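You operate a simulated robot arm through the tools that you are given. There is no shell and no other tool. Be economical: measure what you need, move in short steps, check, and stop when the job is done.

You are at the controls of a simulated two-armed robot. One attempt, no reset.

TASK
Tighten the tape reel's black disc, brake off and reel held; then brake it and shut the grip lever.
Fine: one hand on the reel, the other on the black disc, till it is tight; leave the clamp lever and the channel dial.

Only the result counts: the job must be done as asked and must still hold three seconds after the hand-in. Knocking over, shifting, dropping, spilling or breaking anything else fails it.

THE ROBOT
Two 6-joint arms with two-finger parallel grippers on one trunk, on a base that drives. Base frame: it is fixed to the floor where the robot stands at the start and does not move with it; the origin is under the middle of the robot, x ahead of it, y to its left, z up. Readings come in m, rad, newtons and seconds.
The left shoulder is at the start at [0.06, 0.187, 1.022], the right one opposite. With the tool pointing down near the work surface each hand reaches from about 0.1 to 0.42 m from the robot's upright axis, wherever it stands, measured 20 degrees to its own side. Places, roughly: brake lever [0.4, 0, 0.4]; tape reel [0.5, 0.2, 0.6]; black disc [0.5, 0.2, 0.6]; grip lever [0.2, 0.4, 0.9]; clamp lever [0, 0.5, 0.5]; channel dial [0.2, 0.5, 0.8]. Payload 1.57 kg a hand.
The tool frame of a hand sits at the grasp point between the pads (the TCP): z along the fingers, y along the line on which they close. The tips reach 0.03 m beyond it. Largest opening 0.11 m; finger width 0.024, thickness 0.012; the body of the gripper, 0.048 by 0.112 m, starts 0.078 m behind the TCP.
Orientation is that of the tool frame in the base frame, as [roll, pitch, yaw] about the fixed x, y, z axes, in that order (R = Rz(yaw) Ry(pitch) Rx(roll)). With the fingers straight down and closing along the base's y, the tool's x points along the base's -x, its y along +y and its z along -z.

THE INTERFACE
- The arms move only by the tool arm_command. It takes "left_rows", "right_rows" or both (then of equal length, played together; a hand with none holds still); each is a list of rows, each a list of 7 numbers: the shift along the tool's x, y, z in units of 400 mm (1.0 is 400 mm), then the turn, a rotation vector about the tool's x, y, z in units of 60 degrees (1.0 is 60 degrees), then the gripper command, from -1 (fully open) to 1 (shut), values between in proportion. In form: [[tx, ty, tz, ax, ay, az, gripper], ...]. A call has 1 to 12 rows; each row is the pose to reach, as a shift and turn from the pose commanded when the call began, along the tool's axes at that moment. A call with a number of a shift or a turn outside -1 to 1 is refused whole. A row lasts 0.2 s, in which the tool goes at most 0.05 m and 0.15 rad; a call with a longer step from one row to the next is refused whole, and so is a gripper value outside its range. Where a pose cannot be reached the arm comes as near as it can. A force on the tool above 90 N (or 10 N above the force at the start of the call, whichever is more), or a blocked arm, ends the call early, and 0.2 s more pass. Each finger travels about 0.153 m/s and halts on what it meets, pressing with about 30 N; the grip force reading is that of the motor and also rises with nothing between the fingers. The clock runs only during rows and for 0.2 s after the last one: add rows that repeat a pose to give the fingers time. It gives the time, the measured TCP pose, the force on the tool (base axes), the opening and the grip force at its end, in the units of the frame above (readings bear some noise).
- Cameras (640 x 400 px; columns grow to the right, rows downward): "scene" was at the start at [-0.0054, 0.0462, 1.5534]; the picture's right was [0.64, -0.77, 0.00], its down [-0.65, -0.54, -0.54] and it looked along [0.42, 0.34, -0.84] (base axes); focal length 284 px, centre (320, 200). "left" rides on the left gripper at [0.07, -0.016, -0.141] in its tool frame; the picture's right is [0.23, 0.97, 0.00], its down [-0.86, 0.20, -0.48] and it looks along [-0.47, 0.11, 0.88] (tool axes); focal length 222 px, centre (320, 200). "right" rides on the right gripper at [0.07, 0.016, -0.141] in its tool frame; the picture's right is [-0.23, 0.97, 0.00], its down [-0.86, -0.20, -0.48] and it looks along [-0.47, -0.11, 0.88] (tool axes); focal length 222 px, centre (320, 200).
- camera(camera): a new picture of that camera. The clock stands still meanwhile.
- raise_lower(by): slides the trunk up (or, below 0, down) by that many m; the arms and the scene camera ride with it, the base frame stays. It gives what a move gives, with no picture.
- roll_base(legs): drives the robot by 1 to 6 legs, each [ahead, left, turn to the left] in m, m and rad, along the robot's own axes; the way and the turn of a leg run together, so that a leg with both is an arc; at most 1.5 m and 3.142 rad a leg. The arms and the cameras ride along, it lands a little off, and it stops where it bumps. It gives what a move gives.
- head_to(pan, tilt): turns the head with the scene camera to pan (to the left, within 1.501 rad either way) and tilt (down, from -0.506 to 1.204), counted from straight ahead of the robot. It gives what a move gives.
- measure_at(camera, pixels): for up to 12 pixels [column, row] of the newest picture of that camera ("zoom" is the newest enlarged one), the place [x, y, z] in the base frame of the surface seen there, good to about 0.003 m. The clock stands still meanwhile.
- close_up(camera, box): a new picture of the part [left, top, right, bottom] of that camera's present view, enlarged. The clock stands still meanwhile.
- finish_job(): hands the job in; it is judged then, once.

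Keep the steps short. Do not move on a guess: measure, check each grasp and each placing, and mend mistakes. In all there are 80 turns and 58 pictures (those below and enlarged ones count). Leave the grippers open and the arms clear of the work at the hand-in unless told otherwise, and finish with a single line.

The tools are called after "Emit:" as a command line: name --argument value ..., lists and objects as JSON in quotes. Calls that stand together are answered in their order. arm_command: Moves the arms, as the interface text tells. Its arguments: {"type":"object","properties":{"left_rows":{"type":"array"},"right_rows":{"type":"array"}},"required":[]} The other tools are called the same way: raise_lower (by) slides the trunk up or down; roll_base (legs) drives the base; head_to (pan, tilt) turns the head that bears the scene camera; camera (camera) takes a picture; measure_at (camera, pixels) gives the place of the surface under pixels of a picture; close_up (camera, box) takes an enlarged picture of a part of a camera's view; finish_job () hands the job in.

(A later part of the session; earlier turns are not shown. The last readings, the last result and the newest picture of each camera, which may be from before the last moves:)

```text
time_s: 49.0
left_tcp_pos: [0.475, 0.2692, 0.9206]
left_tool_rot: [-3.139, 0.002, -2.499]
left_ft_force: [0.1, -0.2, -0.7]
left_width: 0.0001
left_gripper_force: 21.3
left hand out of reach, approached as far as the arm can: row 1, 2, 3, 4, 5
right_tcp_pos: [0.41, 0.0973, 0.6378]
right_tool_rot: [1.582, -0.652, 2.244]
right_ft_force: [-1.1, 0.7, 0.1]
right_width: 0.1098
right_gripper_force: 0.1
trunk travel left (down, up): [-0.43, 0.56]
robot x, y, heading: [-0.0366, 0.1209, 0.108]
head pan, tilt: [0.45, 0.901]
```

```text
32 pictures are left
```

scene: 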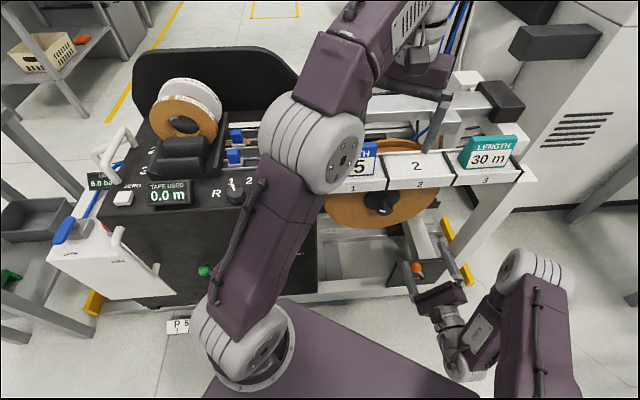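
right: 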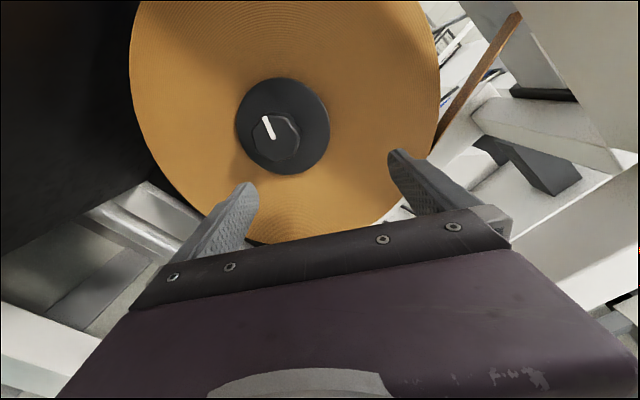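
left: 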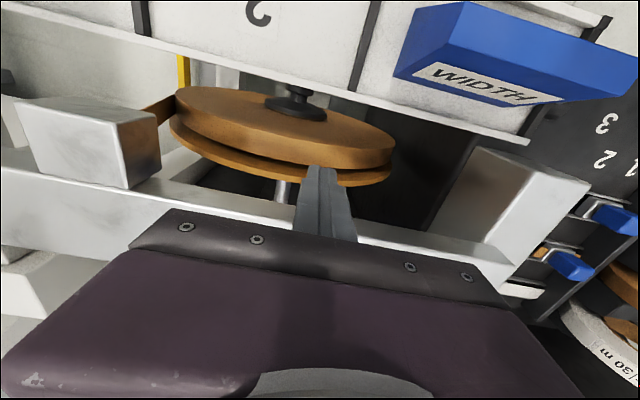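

The fingertips are over the coil (d=0.542, u=0.068). Lowering 7 cm to just above the coil, whose top is at about 0.80.

Emit:
arm_command --left_rows '[[-0.008, 0, 0.05, 0, 0, 0, 1], [-0.008, 0, 0.1, 0, 0, 0, 1], [-0.008, 0, 0.14, 0, 0, 0, 1], [-0.008, 0, 0.17, 0, 0, 0, 1], [-0.008, 0, 0.17, 0, 0, 0, 1]]'

Emit:
camera --camera "left"

```text
time_s: 50.2
left_tcp_pos: [0.4764, 0.2688, 0.8527]
left_tool_rot: [-3.14, 0.004, -2.499]
left_ft_force: [-0.8, 0.0, 0.6]
left_width: 0.0
left_gripper_force: 21.0
right_tcp_pos: [0.4098, 0.0974, 0.638]
right_tool_rot: [1.581, -0.653, 2.243]
right_ft_force: [-0.5, 0.7, -0.2]
right_width: 0.1097
right_gripper_force: 0.1
trunk travel left (down, up): [-0.43, 0.56]
robot x, y, heading: [-0.0371, 0.1193, 0.107]
head pan, tilt: [0.45, 0.901]
```

```text
31 pictures are left
```

left: 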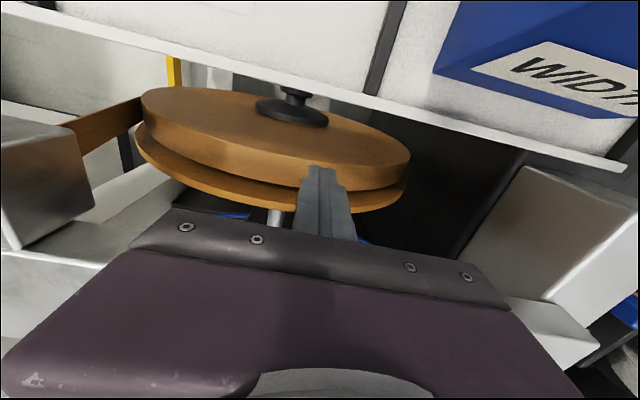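

Measuring the coil side and plate near the fingertips, to aim the press.

Emit:
measure_at --camera "left" --pixels '[[290, 150], [290, 165], [290, 180], [285, 187], [285, 200], [350, 160], [350, 175], [352, 185], [360, 200], [230, 140], [225, 165], [290, 140]]'

```text
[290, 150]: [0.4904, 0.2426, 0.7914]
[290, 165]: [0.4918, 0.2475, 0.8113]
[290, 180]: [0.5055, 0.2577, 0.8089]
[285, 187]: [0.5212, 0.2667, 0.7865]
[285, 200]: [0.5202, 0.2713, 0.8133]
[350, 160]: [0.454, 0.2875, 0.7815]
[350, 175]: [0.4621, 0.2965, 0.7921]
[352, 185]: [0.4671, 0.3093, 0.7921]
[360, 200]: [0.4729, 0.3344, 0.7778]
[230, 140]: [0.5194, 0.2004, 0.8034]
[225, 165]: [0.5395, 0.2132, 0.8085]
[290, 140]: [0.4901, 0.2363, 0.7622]
```

The coil spans d 0.538–0.567 with its top at ≈0.805 here. I'll shift 6 mm deeper and press down gently.

Emit:
arm_command --left_rows '[[-0.015, 0, 0.02, 0, 0, 0, 1], [-0.015, 0, 0.04, 0, 0, 0, 1], [-0.015, 0, 0.05, 0, 0, 0, 1], [-0.015, 0, 0.055, 0, 0, 0, 1], [-0.015, 0, 0.055, 0, 0, 0, 1]]'

```text
time_s: 51.4
left_tcp_pos: [0.4776, 0.278, 0.8346]
left_tool_rot: [-3.14, 0.006, -2.498]
left_ft_force: [-17.1, 22.7, 23.0]
left_width: 0.0003
left_gripper_force: 21.4
right_tcp_pos: [0.4063, 0.0991, 0.641]
right_tool_rot: [1.577, -0.647, 2.246]
right_ft_force: [1.0, 0.4, 0.2]
right_width: 0.1103
right_gripper_force: 0.1
trunk travel left (down, up): [-0.43, 0.56]
robot x, y, heading: [-0.0338, 0.1246, 0.105]
head pan, tilt: [0.45, 0.901]
```

Contact: 23 N vertical, but also 28 N towards -u. I'll check with pictures what is touching.

Emit:
camera --camera "left"

Emit:
camera --camera "right"

Emit:
camera --camera "scene"

```text
30 pictures are left
```

left: 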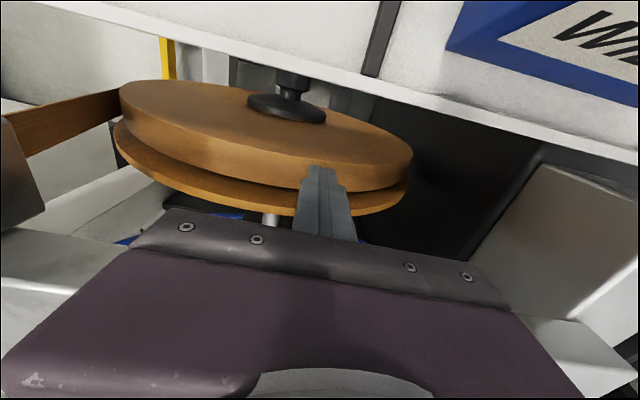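

```text
29 pictures are left
```

right: 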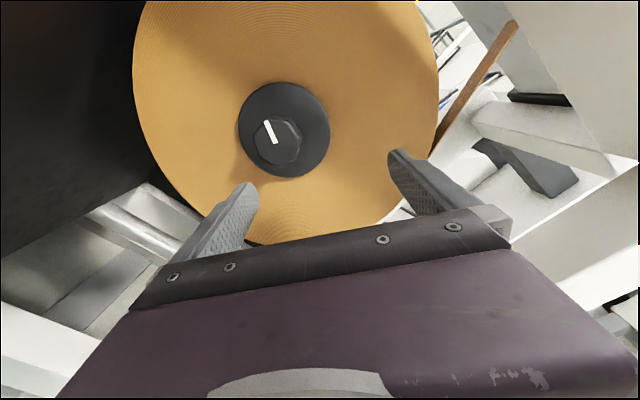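

```text
28 pictures are left
```

scene: 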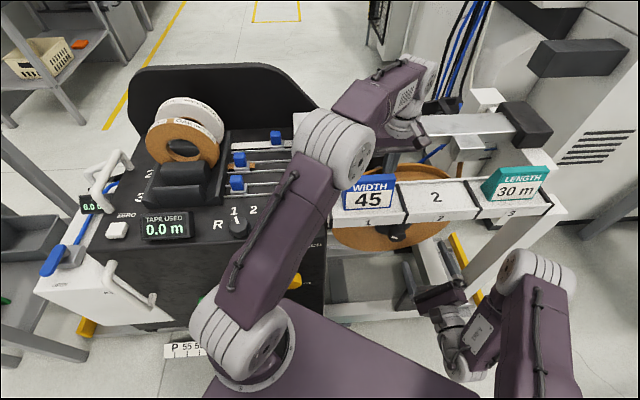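

The left upper arm passes over the red grip lever's position. Measuring the arm there for clearance.

Emit:
measure_at --camera "scene" --pixels '[[235, 270], [265, 285], [280, 230], [300, 250], [310, 215], [320, 190], [335, 205], [330, 140], [365, 165], [315, 245], [290, 275], [245, 240]]'

Emit:
head_to --pan 1.0 --tilt 0.7

Emit:
camera --camera "scene"

```text
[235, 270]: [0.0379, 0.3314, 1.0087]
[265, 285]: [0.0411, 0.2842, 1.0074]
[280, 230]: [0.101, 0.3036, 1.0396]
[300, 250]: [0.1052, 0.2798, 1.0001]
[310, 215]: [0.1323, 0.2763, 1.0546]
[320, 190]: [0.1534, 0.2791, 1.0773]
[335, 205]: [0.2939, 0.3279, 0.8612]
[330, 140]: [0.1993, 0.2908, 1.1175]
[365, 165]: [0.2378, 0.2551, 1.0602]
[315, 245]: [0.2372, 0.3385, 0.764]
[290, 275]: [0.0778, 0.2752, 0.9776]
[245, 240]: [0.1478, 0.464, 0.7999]
```

```text
time_s: 52.4
left_tcp_pos: [0.4782, 0.2788, 0.8328]
left_tool_rot: [-3.14, 0.007, -2.5]
left_ft_force: [-18.0, 29.9, 28.2]
left_width: 0.0
left_gripper_force: 20.7
right_tcp_pos: [0.4077, 0.1002, 0.6404]
right_tool_rot: [1.578, -0.648, 2.248]
right_ft_force: [0.3, 0.0, -0.1]
right_width: 0.11
right_gripper_force: 0.1
trunk travel left (down, up): [-0.43, 0.56]
robot x, y, heading: [-0.0394, 0.1176, 0.106]
head pan, tilt: [1.0, 0.7]
```

```text
27 pictures are left
```

scene: 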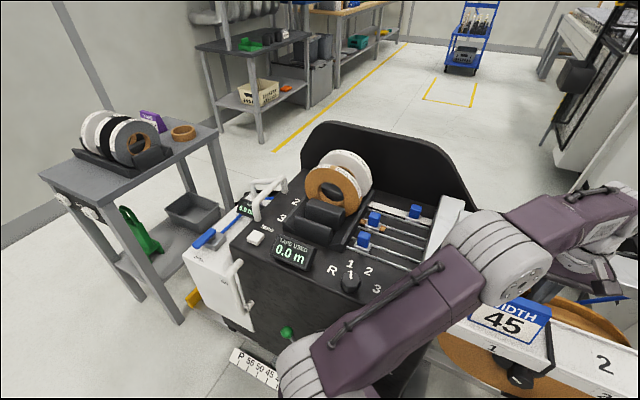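

The arm clears the lever. The contact forces (N≈30, tangential≈20) imply the reel resists about 4 Nm without turning, so the brake is probably on now. I'll keep the left hand pressed as a sensor. The right hand, shut and pitched down 45°, goes to the left of the brake ball (u≈0.222, z≈0.452, d≈0.35).

Emit:
arm_command --right_rows '[[0, 0, -0.09, 0, 0, 0, 0], [-0.03, -0.04, -0.09, 0.1, -0.075, 0, 1], [-0.08, -0.1, -0.09, 0.2, -0.15, 0, 1], [-0.13, -0.17, -0.09, 0.3, -0.225, 0, 1], [-0.18, -0.24, -0.09, 0.4, -0.3, 0, 1], [-0.23, -0.3, -0.09, 0.5, -0.38, 0, 1], [-0.27, -0.354, -0.09, 0.596, -0.4545, 0, 1], [-0.27, -0.354, -0.09, 0.596, -0.4545, 0, 1]]'

Emit:
camera --camera "right"

```text
time_s: 54.2
left_tcp_pos: [0.4779, 0.2781, 0.8332]
left_tool_rot: [-3.139, 0.006, -2.502]
left_ft_force: [-16.6, 28.7, 29.7]
left_width: 0.0
left_gripper_force: 21.2
right_tcp_pos: [0.3781, 0.0768, 0.4606]
right_tool_rot: [2.474, -0.437, 1.752]
right_ft_force: [-0.5, -0.2, 0.2]
right_width: 0.0
right_gripper_force: 21.1
trunk travel left (down, up): [-0.43, 0.56]
robot x, y, heading: [-0.0361, 0.1214, 0.109]
head pan, tilt: [1.0, 0.7]
```

```text
26 pictures are left
```

right: 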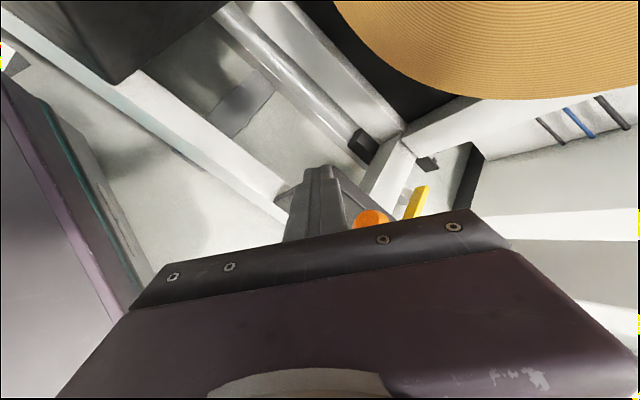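

The shut fingers are left of the ball (u=0.164). I'll push 0.12 m towards +u slowly, watching the left hand's tangential force.

Emit:
arm_command --right_rows '[[-0.041, 0.029, -0.001, 0, 0, 0, 1], [-0.081, 0.058, -0.002, 0, 0, 0, 1], [-0.122, 0.087, -0.004, 0, 0, 0, 1], [-0.162, 0.117, -0.005, 0, 0, 0, 1], [-0.203, 0.146, -0.006, 0, 0, 0, 1], [-0.243, 0.175, -0.007, 0, 0, 0, 1], [-0.243, 0.175, -0.007, 0, 0, 0, 1]]'

Emit:
head_to --pan 0.1 --tilt 0.9

Emit:
camera --camera "scene"

```text
time_s: 55.8
left_tcp_pos: [0.4784, 0.2738, 0.8336]
left_tool_rot: [-3.136, 0.009, -2.5]
left_ft_force: [-7.6, 9.4, 35.4]
left_width: 0.0
left_gripper_force: 21.3
right_tcp_pos: [0.4505, -0.023, 0.4642]
right_tool_rot: [2.475, -0.44, 1.752]
right_ft_force: [0.5, -0.1, 0.2]
right_width: 0.0
right_gripper_force: 21.2
trunk travel left (down, up): [-0.43, 0.56]
robot x, y, heading: [-0.0365, 0.1227, 0.107]
head pan, tilt: [1.0, 0.7]
```

```text
time_s: 57.0
left_tcp_pos: [0.4776, 0.2742, 0.8328]
left_tool_rot: [-3.139, 0.005, -2.495]
left_ft_force: [-11.2, 10.2, 42.7]
left_width: 0.0
left_gripper_force: 21.0
right_tcp_pos: [0.4513, -0.0223, 0.4629]
right_tool_rot: [2.474, -0.439, 1.753]
right_ft_force: [-0.5, 0.2, -1.1]
right_width: 0.0002
right_gripper_force: 21.3
trunk travel left (down, up): [-0.43, 0.56]
robot x, y, heading: [-0.0354, 0.1232, 0.108]
head pan, tilt: [0.099, 0.901]
```

```text
25 pictures are left
```

scene: 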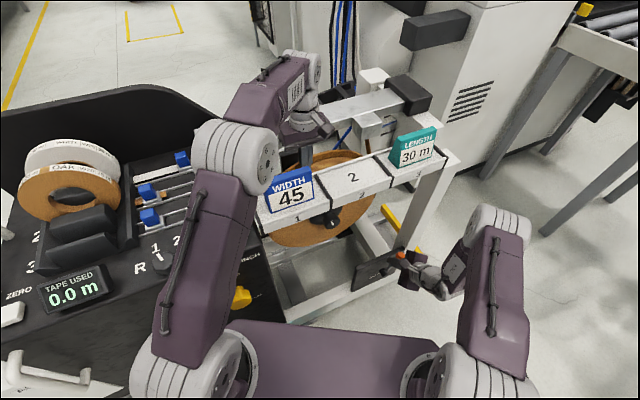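

The left contact force now points through the axle (zero torque), so the reel came free and the brake is now off. Checking the lever visually.

Emit:
close_up --camera "scene" --box '[330, 220, 450, 310]'

Emit:
measure_at --camera "scene" --pixels '[[402, 253], [402, 258], [390, 262]]'

```text
4.44 times, centred on (390, 265) of scene
```

zoom: 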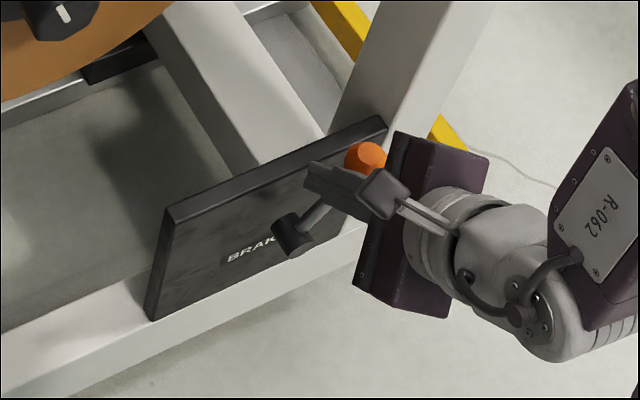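

```text
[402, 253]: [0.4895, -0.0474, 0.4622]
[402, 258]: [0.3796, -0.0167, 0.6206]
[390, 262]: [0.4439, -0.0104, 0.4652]
```

The lever now leans right (ball at u=0.33, z=0.462) and the right hand feels no force. I'll back the right hand off to the left, then raise it back to horizontal.

Emit:
arm_command --right_rows '[[0.08, -0.058, 0.002, 0, 0, 0, 1], [0.16, -0.116, 0.004, 0, 0, 0, 1], [0.24, -0.174, 0.007, 0, 0, 0, 1], [0.24, -0.174, 0.007, 0, 0, 0, 1]]'

Emit:
arm_command --right_rows '[[0.05, 0.06, -0.06, -0.1, 0.075, 0, 1], [0.1, 0.12, -0.12, -0.2, 0.15, 0, 0], [0.15, 0.19, -0.19, -0.3, 0.225, 0, -1], [0.19, 0.25, -0.25, -0.4, 0.3, 0, -1], [0.19, 0.25, -0.31, -0.5, 0.38, 0, -1], [0.19, 0.25, -0.31, -0.596, 0.4545, 0, -1], [0.19, 0.25, -0.31, -0.596, 0.4545, 0, -1]]'

```text
time_s: 58.0
left_tcp_pos: [0.4788, 0.2737, 0.8346]
left_tool_rot: [-3.137, 0.009, -2.499]
left_ft_force: [-7.1, 10.8, 66.0]
left_width: 0.0001
left_gripper_force: 21.3
right_tcp_pos: [0.3793, 0.0726, 0.4628]
right_tool_rot: [2.47, -0.441, 1.754]
right_ft_force: [-1.4, -0.1, -0.3]
right_width: 0.0
right_gripper_force: 21.3
trunk travel left (down, up): [-0.43, 0.56]
robot x, y, heading: [-0.0364, 0.1176, 0.105]
head pan, tilt: [0.099, 0.901]
```

```text
time_s: 59.6
left_tcp_pos: [0.4783, 0.274, 0.8347]
left_tool_rot: [-3.135, 0.007, -2.5]
left_ft_force: [-8.5, 7.8, 44.2]
left_width: 0.0001
left_gripper_force: 21.2
right_tcp_pos: [0.3808, 0.074, 0.6385]
right_tool_rot: [1.574, -0.65, 2.248]
right_ft_force: [-0.1, 0.2, 0.5]
right_width: 0.11
right_gripper_force: 0.0
trunk travel left (down, up): [-0.43, 0.56]
robot x, y, heading: [-0.0367, 0.1228, 0.103]
head pan, tilt: [0.099, 0.901]
```

The left hand presses with about 45 N. Now I'll centre the right hand on the knob axis (u=0.116, z=0.626), square its yaw, and roll it back to get a long tightening stroke.

Emit:
arm_command --right_rows '[[0.04, -0.05, 0, -0.01, -0.014, 0, -1], [0.084, -0.1035, 0, -0.021, -0.028, 0, -1], [0.084, -0.1035, 0, -0.021, -0.028, 0, -1]]'

Emit:
arm_command --right_rows '[[0, 0, 0, 0, 0, -0.14, -1], [0, 0, 0, 0, 0, -0.28, -1], [0, 0, 0, 0, 0, -0.42, -1], [0, 0, 0, 0, 0, -0.56, -1], [0, 0, 0, 0, 0, -0.7, -1], [0, 0, 0, 0, 0, -0.84, -1], [0, 0, 0, 0, 0, -0.96, -1], [0, 0, 0, 0, 0, -0.96, -1]]'

Emit:
arm_command --right_rows '[[0, 0, 0, 0, 0, -0.14, -1], [0, 0, 0, 0, 0, -0.28, -1], [0, 0, 0, 0, 0, -0.42, -1], [0, 0, 0, 0, 0, -0.56, -1], [0, 0, 0, 0, 0, -0.7, -1], [0, 0, 0, 0, 0, -0.8, -1], [0, 0, 0, 0, 0, -0.8, -1]]'

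Emit:
camera --camera "right"

```text
time_s: 60.4
left_tcp_pos: [0.4786, 0.2749, 0.8337]
left_tool_rot: [-3.138, 0.007, -2.498]
left_ft_force: [-12.4, 12.2, 57.0]
left_width: 0.0
left_gripper_force: 21.8
right_tcp_pos: [0.3707, 0.0601, 0.62]
right_tool_rot: [1.578, -0.649, 2.213]
right_ft_force: [0.3, -1.0, 0.1]
right_width: 0.1099
right_gripper_force: 0.2
right hand out of reach, approached as far as the arm can: row 1, 2, 3
trunk travel left (down, up): [-0.43, 0.56]
robot x, y, heading: [-0.0359, 0.1249, 0.104]
head pan, tilt: [0.099, 0.901]
```

```text
time_s: 62.2
left_tcp_pos: [0.4785, 0.2722, 0.8352]
left_tool_rot: [-3.135, 0.008, -2.501]
left_ft_force: [-6.1, 6.6, 52.0]
left_width: 0.0
left_gripper_force: 21.0
right_tcp_pos: [0.3706, 0.0603, 0.6181]
right_tool_rot: [1.576, 0.357, 2.219]
right_ft_force: [0.1, -0.3, -0.5]
right_width: 0.1101
right_gripper_force: 0.1
trunk travel left (down, up): [-0.43, 0.56]
robot x, y, heading: [-0.0309, 0.1206, 0.108]
head pan, tilt: [0.099, 0.901]
```

```text
time_s: 63.8
left_tcp_pos: [0.4758, 0.2773, 0.8334]
left_tool_rot: [3.141, 0.005, -2.5]
left_ft_force: [-26.8, 20.9, 16.8]
left_width: 0.0
left_gripper_force: 21.4
right_tcp_pos: [0.4292, 0.1128, 0.6061]
right_tool_rot: [1.583, 1.194, 2.221]
right_ft_force: [0.5, -0.5, -0.5]
right_width: 0.11
right_gripper_force: 0.0
right hand out of reach, approached as far as the arm can: row 4, 5, 6, 7
trunk travel left (down, up): [-0.43, 0.56]
robot x, y, heading: [-0.0331, 0.1223, 0.107]
head pan, tilt: [0.099, 0.901]
```

```text
23 pictures are left
```

right: 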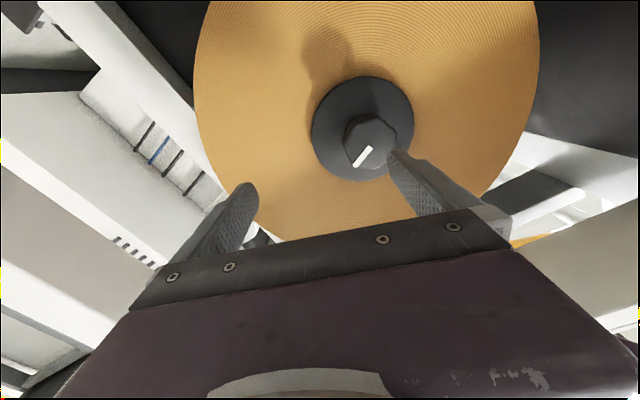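

The right hand settled at d=0.412, u=0.166, z=0.606, and the left reading shifted. I'll centre the right hand (left 5 cm, up 2 cm, ahead 2 cm), let things settle, and re-read.

Emit:
arm_command --right_rows '[[0, 0.03, 0.045, 0, 0, 0, -1], [0, 0.08, 0.045, 0, 0, 0, -1], [0, 0.135, 0.045, 0, 0, 0, -1], [0, 0.135, 0.045, 0, 0, 0, -1], [0, 0.135, 0.045, 0, 0, 0, -1]]'

```text
time_s: 65.0
left_tcp_pos: [0.4775, 0.2755, 0.8328]
left_tool_rot: [3.141, 0.005, -2.499]
left_ft_force: [-26.9, 18.9, 12.9]
left_width: 0.0
left_gripper_force: 21.3
right_tcp_pos: [0.423, 0.164, 0.6243]
right_tool_rot: [1.592, 1.196, 2.235]
right_ft_force: [-0.9, -0.3, -0.2]
right_width: 0.11
right_gripper_force: 0.0
right hand out of reach, approached as far as the arm can: row 3, 4, 5
trunk travel left (down, up): [-0.43, 0.56]
robot x, y, heading: [-0.0364, 0.1214, 0.107]
head pan, tilt: [0.099, 0.901]
```

The left force is now mostly sideways (31 N), with only 13 N down. I need to see whether the lever stayed and how the left fingers sit.

Emit:
camera --camera "left"

Emit:
camera --camera "scene"

```text
22 pictures are left
```

left: 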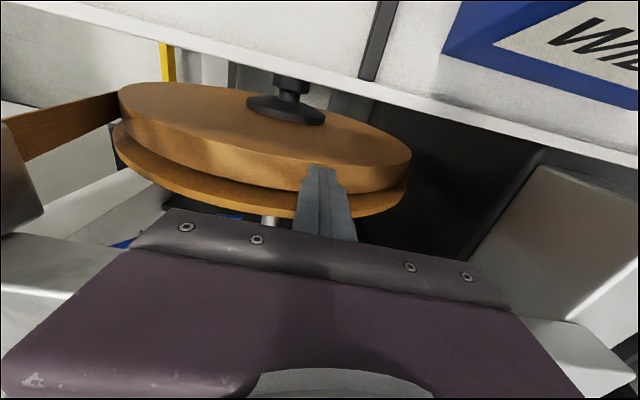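

```text
21 pictures are left
```

scene: 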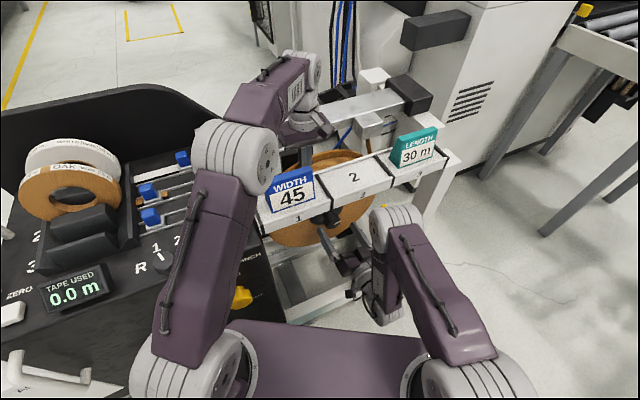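

The right elbow now appears close to the tray front. Measuring it.

Emit:
measure_at --camera "scene" --pixels '[[385, 208], [375, 215], [395, 205], [410, 205], [372, 235], [370, 170], [400, 220], [380, 260], [350, 250], [365, 192]]'

Emit:
close_up --camera "scene" --box '[310, 150, 470, 270]'

```text
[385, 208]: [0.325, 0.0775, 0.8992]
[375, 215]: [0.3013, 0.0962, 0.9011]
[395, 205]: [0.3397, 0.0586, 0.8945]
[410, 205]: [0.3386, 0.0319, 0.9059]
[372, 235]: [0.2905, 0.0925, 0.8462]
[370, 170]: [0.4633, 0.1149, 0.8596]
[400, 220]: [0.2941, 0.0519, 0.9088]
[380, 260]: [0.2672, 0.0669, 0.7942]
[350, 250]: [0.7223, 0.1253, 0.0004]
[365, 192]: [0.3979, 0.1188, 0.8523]
```

```text
3.33 times, centred on (390, 210) of scene
```

zoom: 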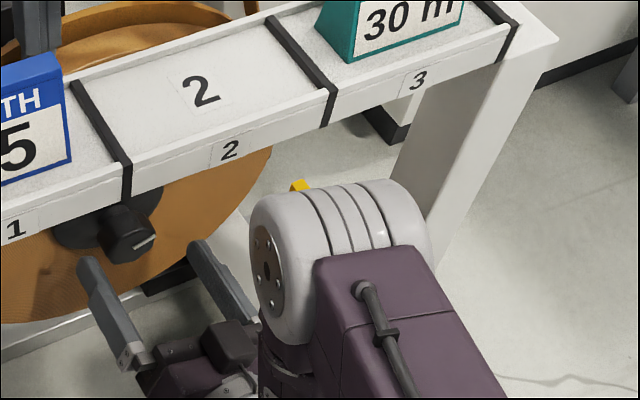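

The elbow clears the tray by about 4 cm. I'll lift the left hand off to read its unloaded force and position, then re-press cleanly.

Emit:
arm_command --left_rows '[[0, 0, -0.03, 0, 0, 0, 1], [0, 0, -0.05, 0, 0, 0, 1], [0, 0, -0.05, 0, 0, 0, 1], [0, 0, -0.05, 0, 0, 0, 1]]'

Emit:
camera --camera "right"

```text
time_s: 66.0
left_tcp_pos: [0.4829, 0.2736, 0.8512]
left_tool_rot: [-3.14, 0.004, -2.501]
left_ft_force: [-0.8, 0.7, 0.7]
left_width: 0.0
left_gripper_force: 21.5
right_tcp_pos: [0.4252, 0.163, 0.621]
right_tool_rot: [1.599, 1.19, 2.24]
right_ft_force: [0.1, 0.0, 0.5]
right_width: 0.1102
right_gripper_force: 0.0
trunk travel left (down, up): [-0.43, 0.56]
robot x, y, heading: [-0.0346, 0.1226, 0.107]
head pan, tilt: [0.099, 0.901]
```

```text
19 pictures are left
```

right: 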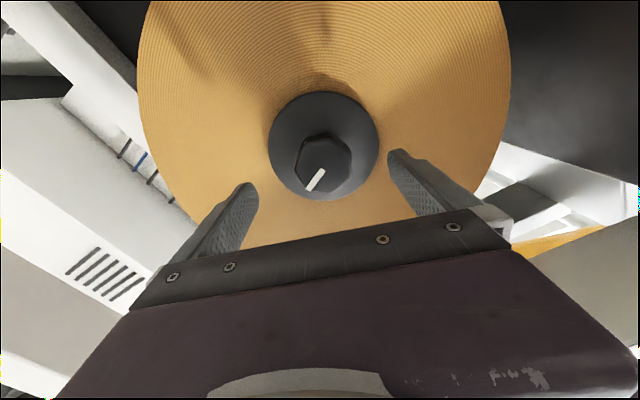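

Unloaded reads zero. A clean brake test: re-press, then command 8 mm towards +u. A free reel will follow with little side force; a braked one will resist.

Emit:
arm_command --left_rows '[[0, 0, 0.03, 0, 0, 0, 1], [0, 0, 0.05, 0, 0, 0, 1], [0, 0, 0.05, 0, 0, 0, 1], [0, 0, 0.05, 0, 0, 0, 1]]'

Emit:
arm_command --left_rows '[[0, -0.01, 0, 0, 0, 0, 1], [0, -0.02, 0, 0, 0, 0, 1], [0, -0.02, 0, 0, 0, 0, 1], [0, -0.02, 0, 0, 0, 0, 1]]'

Emit:
arm_command --left_rows '[[0, -0.015, 0, 0, 0, 0, 1], [0, -0.03, 0, 0, 0, 0, 1], [0, -0.03, 0, 0, 0, 0, 1], [0, -0.03, 0, 0, 0, 0, 1]]'

```text
time_s: 67.0
left_tcp_pos: [0.4777, 0.2792, 0.8343]
left_tool_rot: [-3.138, 0.007, -2.497]
left_ft_force: [-17.3, 27.5, 28.8]
left_width: 0.0
left_gripper_force: 21.4
right_tcp_pos: [0.4233, 0.1656, 0.624]
right_tool_rot: [1.594, 1.194, 2.237]
right_ft_force: [-0.1, 0.7, -0.5]
right_width: 0.1098
right_gripper_force: 0.0
trunk travel left (down, up): [-0.43, 0.56]
robot x, y, heading: [-0.0365, 0.1235, 0.109]
head pan, tilt: [0.099, 0.901]
```

```text
time_s: 68.0
left_tcp_pos: [0.4753, 0.281, 0.8345]
left_tool_rot: [3.127, 0.004, -2.494]
left_ft_force: [-41.5, 58.0, 25.0]
left_width: 0.0
left_gripper_force: 21.0
right_tcp_pos: [0.4228, 0.1681, 0.6263]
right_tool_rot: [1.594, 1.199, 2.237]
right_ft_force: [-0.3, -0.2, 0.2]
right_width: 0.1103
right_gripper_force: 0.0
trunk travel left (down, up): [-0.43, 0.56]
robot x, y, heading: [-0.0354, 0.1219, 0.112]
head pan, tilt: [0.099, 0.901]
```

```text
time_s: 68.4
left_tcp_pos: [0.4775, 0.2803, 0.8333]
left_tool_rot: [3.098, 0.004, -2.487]
left_ft_force: [-28.2, 29.9, 22.1]
left_width: 0.0003
left_gripper_force: 21.1
right_tcp_pos: [0.4228, 0.1661, 0.6244]
right_tool_rot: [1.589, 1.194, 2.235]
right_ft_force: [-1.0, -0.9, -0.7]
right_width: 0.1099
right_gripper_force: 0.1
trunk travel left (down, up): [-0.43, 0.56]
robot x, y, heading: [-0.0353, 0.1204, 0.118]
head pan, tilt: [0.099, 0.901]
stopped in row 2 (left hand): the force on the tool passed its limit (the readings are from after the stop); the commanded pose is now the measured one
```

The side force is far too high for a free reel, and it matches the very first press. So the reel is braked again, and the side force was only low between t=55.8 and 62.2, before the right arm's lunge. I need to see the lever. I'll lift the left hand and roll the right hand back to the earlier posture, which unblocks the view.

Emit:
arm_command --left_rows '[[0, 0, -0.03, 0, 0, 0, 1], [0, 0, -0.05, 0, 0, 0, 1], [0, 0, -0.05, 0.04, 0, 0, 1], [0, 0, -0.05, 0.04, 0, 0, 1], [0, 0, -0.05, 0.04, 0, 0, 1], [0, 0, -0.05, 0.04, 0, 0, 1], [0, 0, -0.05, 0.04, 0, 0, 1], [0, 0, -0.05, 0.04, 0, 0, 1]]' --right_rows '[[0, 0, -0.04, 0, 0, 0.14, -1], [0, 0, -0.04, 0, 0, 0.28, -1], [0, 0, -0.04, 0, 0, 0.42, -1], [0, 0, -0.04, 0, 0, 0.56, -1], [0, 0, -0.04, 0, 0, 0.7, -1], [0, 0, -0.04, 0, 0, 0.84, -1], [0, 0, -0.04, 0, 0, 0.98, -1], [0, 0, -0.04, 0, 0, 0.98, -1]]'

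Emit:
arm_command --right_rows '[[0, 0, 0, 0, 0, 0.14, -1], [0, 0, 0, 0, 0, 0.28, -1], [0, 0, 0, 0, 0, 0.42, -1], [0, 0, 0, 0, 0, 0.56, -1], [0, 0, 0, 0, 0, 0.7, -1], [0, 0, 0, 0, 0, 0.8, -1], [0, 0, 0, 0, 0, 0.8, -1]]'

Emit:
camera --camera "scene"

Emit:
camera --camera "right"

```text
time_s: 70.2
left_tcp_pos: [0.4855, 0.274, 0.8501]
left_tool_rot: [-3.133, -0.001, -2.494]
left_ft_force: [-0.2, 0.2, 0.0]
left_width: 0.0001
left_gripper_force: 21.1
right_tcp_pos: [0.4267, 0.1569, 0.6192]
right_tool_rot: [1.584, 0.161, 2.22]
right_ft_force: [-0.1, -0.2, 0.2]
right_width: 0.1101
right_gripper_force: 0.1
right hand out of reach, approached as far as the arm can: row 1, 2, 3, 4, 5, 6, 7, 8
trunk travel left (down, up): [-0.43, 0.56]
robot x, y, heading: [-0.0356, 0.1248, 0.11]
head pan, tilt: [0.099, 0.901]
```

```text
time_s: 71.8
left_tcp_pos: [0.4857, 0.2739, 0.8508]
left_tool_rot: [-3.133, -0.001, -2.494]
left_ft_force: [0.7, 0.3, 0.2]
left_width: 0.0
left_gripper_force: 21.4
right_tcp_pos: [0.4261, 0.1577, 0.6214]
right_tool_rot: [1.586, -0.678, 2.208]
right_ft_force: [0.1, 0.0, 0.1]
right_width: 0.11
right_gripper_force: 0.1
trunk travel left (down, up): [-0.43, 0.56]
robot x, y, heading: [-0.0345, 0.1214, 0.11]
head pan, tilt: [0.099, 0.901]
```

```text
18 pictures are left
```

scene: 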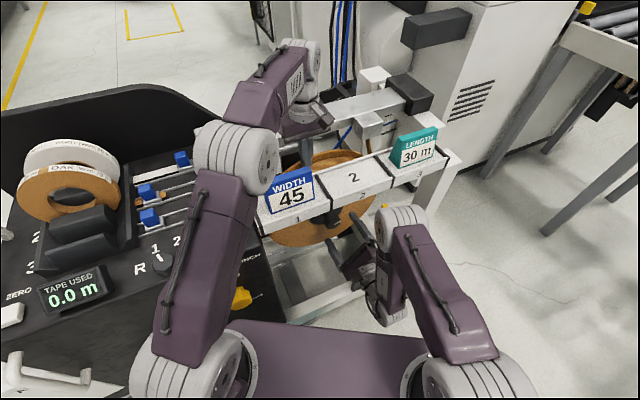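

```text
17 pictures are left
```

right: 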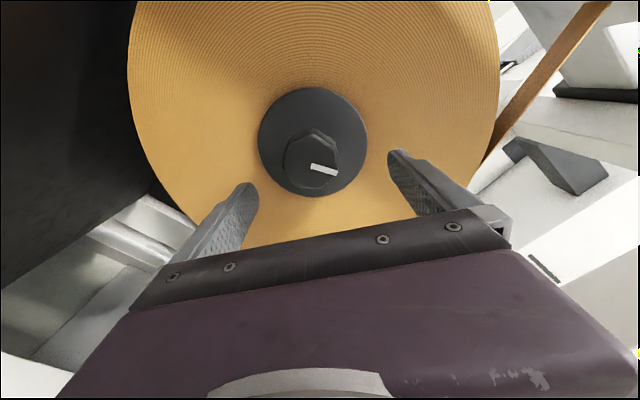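

The knob mark turned about 130° clockwise around the time of the brake push, so the reel did come free then. The lever is hidden behind the arm. I'll take the right hand down to the lever as before and look.

Emit:
arm_command --right_rows '[[-0.03, -0.03, -0.05, 0.08, -0.065, 0, 0], [-0.08, -0.06, -0.1, 0.16, -0.13, 0, 1], [-0.13, -0.1, -0.15, 0.26, -0.2, 0, 1], [-0.18, -0.14, -0.2, 0.35, -0.28, 0, 1], [-0.23, -0.18, -0.22, 0.44, -0.35, 0, 1], [-0.28, -0.22, -0.22, 0.53, -0.42, 0, 1], [-0.319, -0.257, -0.22, 0.584, -0.47, 0, 1], [-0.319, -0.257, -0.22, 0.584, -0.47, 0, 1]]'

Emit:
camera --camera "scene"

```text
time_s: 73.6
left_tcp_pos: [0.4849, 0.2742, 0.849]
left_tool_rot: [-3.133, 0.0, -2.492]
left_ft_force: [0.0, -0.1, 0.3]
left_width: 0.0001
left_gripper_force: 21.4
right_tcp_pos: [0.3768, 0.0744, 0.4614]
right_tool_rot: [2.488, -0.45, 1.694]
right_ft_force: [-0.1, -0.4, 1.3]
right_width: 0.0
right_gripper_force: 21.6
trunk travel left (down, up): [-0.43, 0.56]
robot x, y, heading: [-0.0359, 0.1232, 0.102]
head pan, tilt: [0.099, 0.901]
```

```text
16 pictures are left
```

scene: 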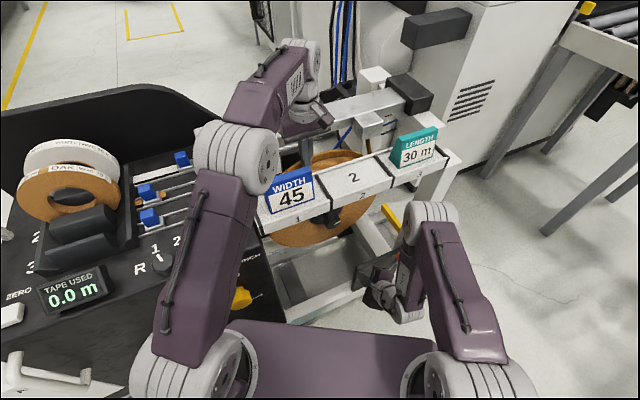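

Emit:
camera --camera "right"

```text
15 pictures are left
```

right: 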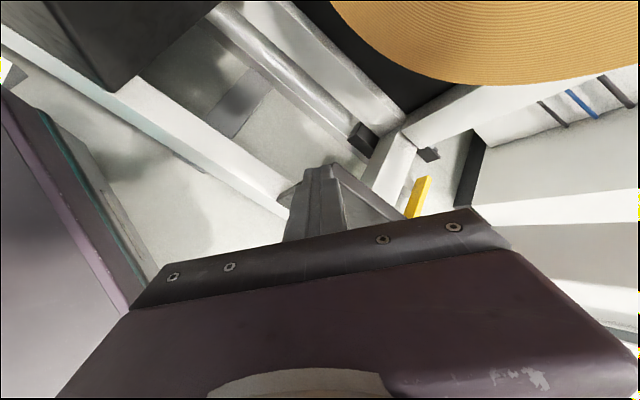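

The ball isn't at its old place beside the finger, so the lever stayed right (brake off). Next: raise the right hand to the knob, and re-press with the left nearer the top of the reel (u≈0.10), where the surface is level. During tightening, the left side force will show the torque carried.

Emit:
arm_command --right_rows '[[0.05, 0.06, -0.06, -0.1, 0.08, 0, 1], [0.1, 0.12, -0.12, -0.2, 0.16, 0, 0], [0.15, 0.18, -0.19, -0.3, 0.24, 0, -1], [0.19, 0.23, -0.24, -0.4, 0.32, 0, -1], [0.19, 0.23, -0.28, -0.5, 0.4, 0, -1], [0.19, 0.23, -0.28, -0.584, 0.47, 0, -1], [0.19, 0.23, -0.28, -0.584, 0.47, 0, -1]]' --left_rows '[[0, -0.04, 0, 0, 0, 0, 1], [0, -0.08, 0, 0, 0, 0, 1], [0, -0.08, 0.01, 0, 0, 0, 1], [0, -0.08, 0.02, 0, 0, 0, 1], [0, -0.08, 0.03, 0, 0, 0, 1], [0, -0.08, 0.035, 0, 0, 0, 1], [0, -0.08, 0.035, 0, 0, 0, 1]]'

```text
time_s: 75.2
left_tcp_pos: [0.5024, 0.2516, 0.8387]
left_tool_rot: [-3.129, 0.005, -2.491]
left_ft_force: [-4.7, 15.3, 30.8]
left_width: 0.0
left_gripper_force: 21.0
right_tcp_pos: [0.3849, 0.0677, 0.625]
right_tool_rot: [1.583, -0.671, 2.212]
right_ft_force: [0.5, 0.1, -0.1]
right_width: 0.1102
right_gripper_force: 0.1
right hand out of reach, approached as far as the arm can: row 6, 7
trunk travel left (down, up): [-0.43, 0.56]
robot x, y, heading: [-0.0336, 0.124, 0.112]
head pan, tilt: [0.099, 0.901]
```

Left: 31 N down, little side force. The right hand goes forward to d≈0.437 and is centred on the knob axis.

Emit:
arm_command --right_rows '[[0, 0, 0.11, 0, 0, 0, -1], [0, 0, 0.2, 0, 0, 0, -1], [0.06, -0.046, 0.22, 0, 0, 0, -1], [0.1165, -0.0925, 0.22, 0, 0, 0, -1], [0.1165, -0.0925, 0.22, 0, 0, 0, -1], [0.1165, -0.0925, 0.22, 0, 0, 0, -1]]'

Emit:
camera --camera "right"

Emit:
measure_at --camera "right" --pixels '[[305, 160], [315, 160], [320, 170], [325, 160], [300, 170], [325, 180], [235, 190], [410, 170]]'

```text
time_s: 76.6
left_tcp_pos: [0.4991, 0.2531, 0.838]
left_tool_rot: [-3.132, 0.004, -2.491]
left_ft_force: [-17.5, 28.3, 37.1]
left_width: 0.0
left_gripper_force: 21.5
right_tcp_pos: [0.4198, 0.1683, 0.6249]
right_tool_rot: [1.584, -0.668, 2.211]
right_ft_force: [-0.1, -0.4, 0.2]
right_width: 0.1099
right_gripper_force: 0.0
trunk travel left (down, up): [-0.43, 0.56]
robot x, y, heading: [-0.0362, 0.1217, 0.106]
head pan, tilt: [0.099, 0.901]
```

```text
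14 pictures are left
```

right: 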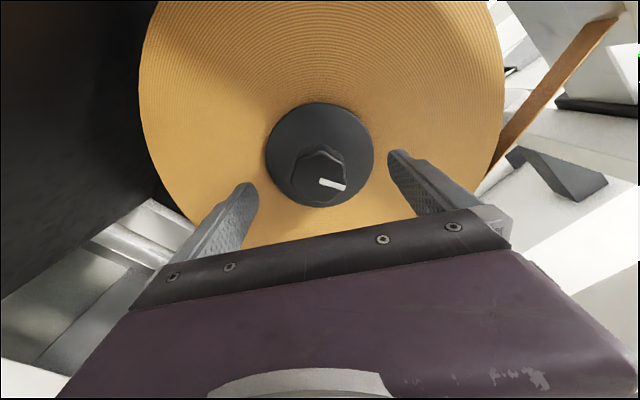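

```text
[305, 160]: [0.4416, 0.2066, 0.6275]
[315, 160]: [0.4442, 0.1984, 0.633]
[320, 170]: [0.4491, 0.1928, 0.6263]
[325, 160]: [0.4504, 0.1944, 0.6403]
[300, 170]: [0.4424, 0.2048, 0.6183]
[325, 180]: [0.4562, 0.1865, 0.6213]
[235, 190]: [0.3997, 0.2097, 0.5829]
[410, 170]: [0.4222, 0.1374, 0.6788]
```

Centred on the knob (TCP u=0.1156, z=0.625). I'll advance 4.8 cm and close on the knob.

Emit:
arm_command --right_rows '[[0, 0, 0.06, 0, 0, 0, -1], [0, 0, 0.12, 0, 0, 0, -1], [0, 0, 0.12, 0, 0, 0, -1], [0, 0, 0.12, 0, 0, 0, 0.3], [0, 0, 0.12, 0, 0, 0, 1], [0, 0, 0.12, 0, 0, 0, 1], [0, 0, 0.12, 0, 0, 0, 1]]'

```text
time_s: 78.2
left_tcp_pos: [0.4977, 0.257, 0.8397]
left_tool_rot: [-3.135, -0.004, -2.491]
left_ft_force: [-35.0, 33.8, 43.7]
left_width: 0.0
left_gripper_force: 21.4
right_tcp_pos: [0.457, 0.1873, 0.6192]
right_tool_rot: [1.61, -0.668, 2.208]
right_ft_force: [-14.1, 26.1, -51.8]
right_width: 0.0495
right_gripper_force: 44.6
right hand out of reach, approached as far as the arm can: row 1, 2, 3, 4, 5, 6, 7
trunk travel left (down, up): [-0.43, 0.56]
robot x, y, heading: [-0.0345, 0.126, 0.112]
head pan, tilt: [0.099, 0.901]
```

The knob is gripped (width 49.5 mm), but there is side load on the right hand (-52 N z). I'll ease it down about 6 mm, then turn +20° and watch.

Emit:
arm_command --right_rows '[[0, -0.01, 0, 0, 0, 0, 1], [0, -0.016, 0, 0, 0, 0, 1], [0, -0.016, 0, 0, 0, 0, 1]]'

Emit:
arm_command --right_rows '[[0, 0, 0, 0, 0, 0.1, 1], [0, 0, 0, 0, 0, 0.2, 1], [0, 0, 0, 0, 0, 0.3, 1], [0, 0, 0, 0, 0, 0.35, 1], [0, 0, 0, 0, 0, 0.35, 1]]'

```text
time_s: 79.0
left_tcp_pos: [0.4943, 0.2604, 0.8378]
left_tool_rot: [-3.14, -0.003, -2.488]
left_ft_force: [-42.0, 45.8, 32.9]
left_width: 0.0
left_gripper_force: 21.3
right_tcp_pos: [0.4564, 0.1867, 0.6179]
right_tool_rot: [1.597, -0.663, 2.215]
right_ft_force: [-16.5, 17.2, -34.0]
right_width: 0.0494
right_gripper_force: 45.1
right hand out of reach, approached as far as the arm can: row 2, 3
trunk travel left (down, up): [-0.43, 0.56]
robot x, y, heading: [-0.0399, 0.1245, 0.112]
head pan, tilt: [0.099, 0.901]
```

```text
time_s: 80.2
left_tcp_pos: [0.4993, 0.2554, 0.8386]
left_tool_rot: [-3.127, 0.0, -2.492]
left_ft_force: [-18.7, 26.8, 40.8]
left_width: 0.0
left_gripper_force: 21.1
right_tcp_pos: [0.457, 0.1873, 0.6166]
right_tool_rot: [1.618, -1.036, 2.196]
right_ft_force: [-21.8, 33.9, -36.2]
right_width: 0.0493
right_gripper_force: 45.2
trunk travel left (down, up): [-0.43, 0.56]
robot x, y, heading: [-0.034, 0.1217, 0.111]
head pan, tilt: [0.099, 0.901]
```

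Turning 21° reduced the left side force by 29 N, towards +u. So the torque reaches the reel and the left hand carries it: brake off, reel held. I'll continue the stroke.

Emit:
arm_command --right_rows '[[0, 0, 0, 0, 0, 0.1, 1], [0, 0, 0, 0, 0, 0.2, 1], [0, 0, 0, 0, 0, 0.3, 1], [0, 0, 0, 0, 0, 0.4, 1], [0, 0, 0, 0, 0, 0.5, 1], [0, 0, 0, 0, 0, 0.6, 1], [0, 0, 0, 0, 0, 0.6, 1]]'

Emit:
camera --camera "right"

```text
time_s: 81.8
left_tcp_pos: [0.4987, 0.2563, 0.8383]
left_tool_rot: [-3.129, 0.004, -2.492]
left_ft_force: [-15.4, 28.7, 28.1]
left_width: 0.0
left_gripper_force: 21.1
right_tcp_pos: [0.4564, 0.1894, 0.6214]
right_tool_rot: [-1.69, -1.478, -0.785]
right_ft_force: [-31.3, 32.0, -13.8]
right_width: 0.0499
right_gripper_force: 45.2
trunk travel left (down, up): [-0.43, 0.56]
robot x, y, heading: [-0.0366, 0.1234, 0.112]
head pan, tilt: [0.099, 0.901]
```

```text
13 pictures are left
```

right: 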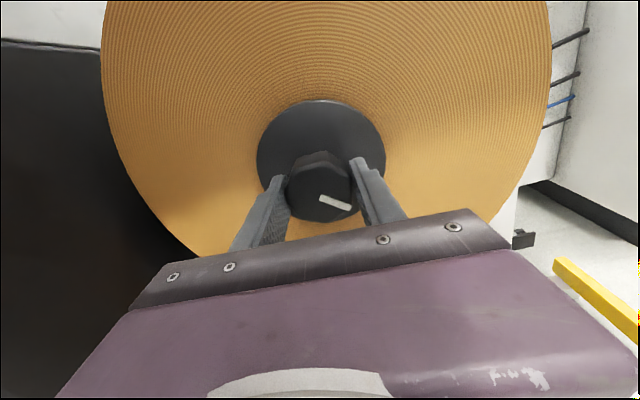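

The mark kept its angle in the hand's view, so the knob turned a full 57° with the hand. Continuing the stroke another 58°.

Emit:
arm_command --right_rows '[[0, 0, 0, 0, 0, 0.12, 1], [0, 0, 0, 0, 0, 0.24, 1], [0, 0, 0, 0, 0, 0.36, 1], [0, 0, 0, 0, 0, 0.48, 1], [0, 0, 0, 0, 0, 0.6, 1], [0, 0, 0, 0, 0, 0.72, 1], [0, 0, 0, 0, 0, 0.84, 1], [0, 0, 0, 0, 0, 0.96, 1], [0, 0, 0, 0, 0, 0.96, 1]]'

```text
time_s: 83.8
left_tcp_pos: [0.5, 0.2518, 0.8395]
left_tool_rot: [-3.125, 0.002, -2.493]
left_ft_force: [-13.7, 19.7, 20.1]
left_width: 0.0
left_gripper_force: 21.4
right_tcp_pos: [0.4588, 0.1831, 0.6232]
right_tool_rot: [-1.574, -0.474, -0.914]
right_ft_force: [-2.4, 22.6, 22.6]
right_width: 0.0491
right_gripper_force: 44.8
trunk travel left (down, up): [-0.43, 0.56]
robot x, y, heading: [-0.0352, 0.1229, 0.107]
head pan, tilt: [0.099, 0.901]
```

Still turning freely (115° so far). I'll press the left hand 2 mm harder and turn another 58°.

Emit:
arm_command --right_rows '[[0, 0, 0, 0, 0, 0, 1], [0, 0, 0, 0, 0, 0.12, 1], [0, 0, 0, 0, 0, 0.24, 1], [0, 0, 0, 0, 0, 0.36, 1], [0, 0, 0, 0, 0, 0.48, 1], [0, 0, 0, 0, 0, 0.6, 1], [0, 0, 0, 0, 0, 0.72, 1], [0, 0, 0, 0, 0, 0.84, 1], [0, 0, 0, 0, 0, 0.96, 1], [0, 0, 0, 0, 0, 0.96, 1]]' --left_rows '[[0, 0, 0.005, 0, 0, 0, 1], [0, 0, 0.005, 0, 0, 0, 1], [0, 0, 0.005, 0, 0, 0, 1], [0, 0, 0.005, 0, 0, 0, 1], [0, 0, 0.005, 0, 0, 0, 1], [0, 0, 0.005, 0, 0, 0, 1], [0, 0, 0.005, 0, 0, 0, 1], [0, 0, 0.005, 0, 0, 0, 1], [0, 0, 0.005, 0, 0, 0, 1], [0, 0, 0.005, 0, 0, 0, 1]]'

Emit:
camera --camera "right"

```text
time_s: 86.0
left_tcp_pos: [0.4972, 0.2544, 0.839]
left_tool_rot: [-3.134, 0.003, -2.49]
left_ft_force: [-29.1, 37.5, 51.9]
left_width: 0.0
left_gripper_force: 21.2
right_tcp_pos: [0.4575, 0.1827, 0.6175]
right_tool_rot: [-1.592, 0.532, -0.928]
right_ft_force: [-10.7, -3.9, -30.8]
right_width: 0.0492
right_gripper_force: 45.0
trunk travel left (down, up): [-0.43, 0.56]
robot x, y, heading: [-0.037, 0.1205, 0.11]
head pan, tilt: [0.099, 0.901]
```

```text
12 pictures are left
```

right: 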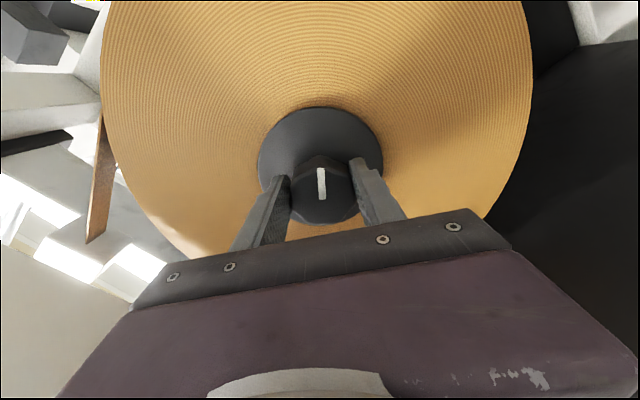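

In the hand's view the mark now lags by ~115°: since t≈82 the hand slipped round a knob that no longer turns, so the disc went ~57° and is tight. I'll open the fingers, back off along the axis, and check the mark.

Emit:
arm_command --right_rows '[[0, 0, 0, 0, 0, 0, 0], [0, 0, 0, 0, 0, 0, -1], [0, 0, 0, 0, 0, 0, -1], [0, 0, -0.06, 0, 0, 0, -1], [0, 0, -0.12, 0, 0, 0, -1], [0, 0, -0.12, 0, 0, 0, -1]]'

Emit:
arm_command --right_rows '[[0, 0, 0, 0, 0, -0.14, -1], [0, 0, 0, 0, 0, -0.28, -1], [0, 0, 0, 0, 0, -0.42, -1], [0, 0, 0, 0, 0, -0.56, -1], [0, 0, 0, 0, 0, -0.7, -1], [0, 0, 0, 0, 0, -0.84, -1], [0, 0, 0, 0, 0, -0.96, -1], [0, 0, 0, 0, 0, -0.96, -1]]'

Emit:
arm_command --right_rows '[[0, 0, 0, 0, 0, -0.14, -1], [0, 0, 0, 0, 0, -0.28, -1], [0, 0, 0, 0, 0, -0.42, -1], [0, 0, 0, 0, 0, -0.56, -1], [0, 0, 0, 0, 0, -0.7, -1], [0, 0, 0, 0, 0, -0.84, -1], [0, 0, 0, 0, 0, -0.96, -1], [0, 0, 0, 0, 0, -0.96, -1]]'

Emit:
arm_command --right_rows '[[0, 0, 0, 0, 0, -0.14, -1], [0, 0, 0, 0, 0, -0.28, -1], [0, 0, 0, 0, 0, -0.42, -1], [0, 0, 0, 0, 0, -0.56, -1], [0, 0, 0, 0, 0, -0.7, -1], [0, 0, 0, 0, 0, -0.84, -1], [0, 0, 0, 0, 0, -0.93, -1], [0, 0, 0, 0, 0, -0.93, -1]]'

Emit:
camera --camera "right"

```text
time_s: 87.4
left_tcp_pos: [0.4983, 0.2538, 0.8383]
left_tool_rot: [-3.131, 0.005, -2.492]
left_ft_force: [-21.4, 32.5, 44.4]
left_width: 0.0001
left_gripper_force: 21.2
right_tcp_pos: [0.4229, 0.1536, 0.621]
right_tool_rot: [-1.58, 0.529, -0.927]
right_ft_force: [0.2, -0.3, 0.3]
right_width: 0.1102
right_gripper_force: 0.0
trunk travel left (down, up): [-0.43, 0.56]
robot x, y, heading: [-0.04, 0.1247, 0.11]
head pan, tilt: [0.099, 0.901]
```

```text
time_s: 89.2
left_tcp_pos: [0.4977, 0.2515, 0.8384]
left_tool_rot: [-3.131, 0.006, -2.493]
left_ft_force: [-22.6, 30.3, 43.7]
left_width: 0.0
left_gripper_force: 21.4
right_tcp_pos: [0.422, 0.1543, 0.6221]
right_tool_rot: [-1.583, -0.476, -0.919]
right_ft_force: [-1.1, 0.0, -0.4]
right_width: 0.1102
right_gripper_force: 0.0
trunk travel left (down, up): [-0.43, 0.56]
robot x, y, heading: [-0.0324, 0.1209, 0.111]
head pan, tilt: [0.099, 0.901]
```

```text
time_s: 91.0
left_tcp_pos: [0.4978, 0.2519, 0.8384]
left_tool_rot: [-3.13, 0.004, -2.491]
left_ft_force: [-22.1, 30.1, 43.1]
left_width: 0.0
left_gripper_force: 21.3
right_tcp_pos: [0.4219, 0.1526, 0.623]
right_tool_rot: [-1.683, -1.48, -0.809]
right_ft_force: [-0.2, 0.6, 0.2]
right_width: 0.1096
right_gripper_force: 0.0
trunk travel left (down, up): [-0.43, 0.56]
robot x, y, heading: [-0.0361, 0.1231, 0.113]
head pan, tilt: [0.099, 0.901]
```

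```text
time_s: 92.8
left_tcp_pos: [0.4976, 0.2517, 0.8386]
left_tool_rot: [-3.133, 0.005, -2.491]
left_ft_force: [-23.5, 29.4, 43.9]
left_width: 0.0
left_gripper_force: 21.2
right_tcp_pos: [0.4214, 0.155, 0.6223]
right_tool_rot: [1.584, -0.686, 2.21]
right_ft_force: [0.6, 0.1, 0.1]
right_width: 0.1099
right_gripper_force: 0.1
trunk travel left (down, up): [-0.43, 0.56]
robot x, y, heading: [-0.0391, 0.1235, 0.109]
head pan, tilt: [0.099, 0.901]
```

```text
11 pictures are left
```

right: 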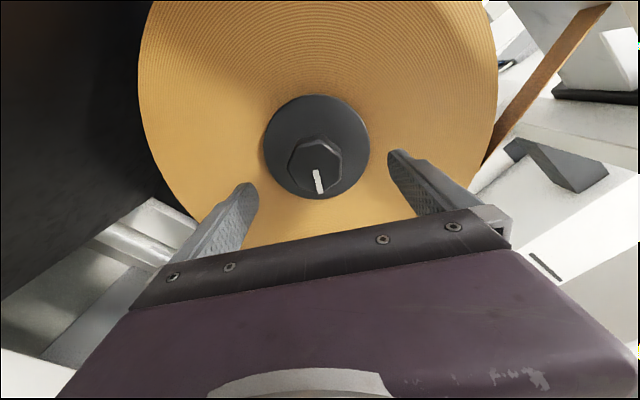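

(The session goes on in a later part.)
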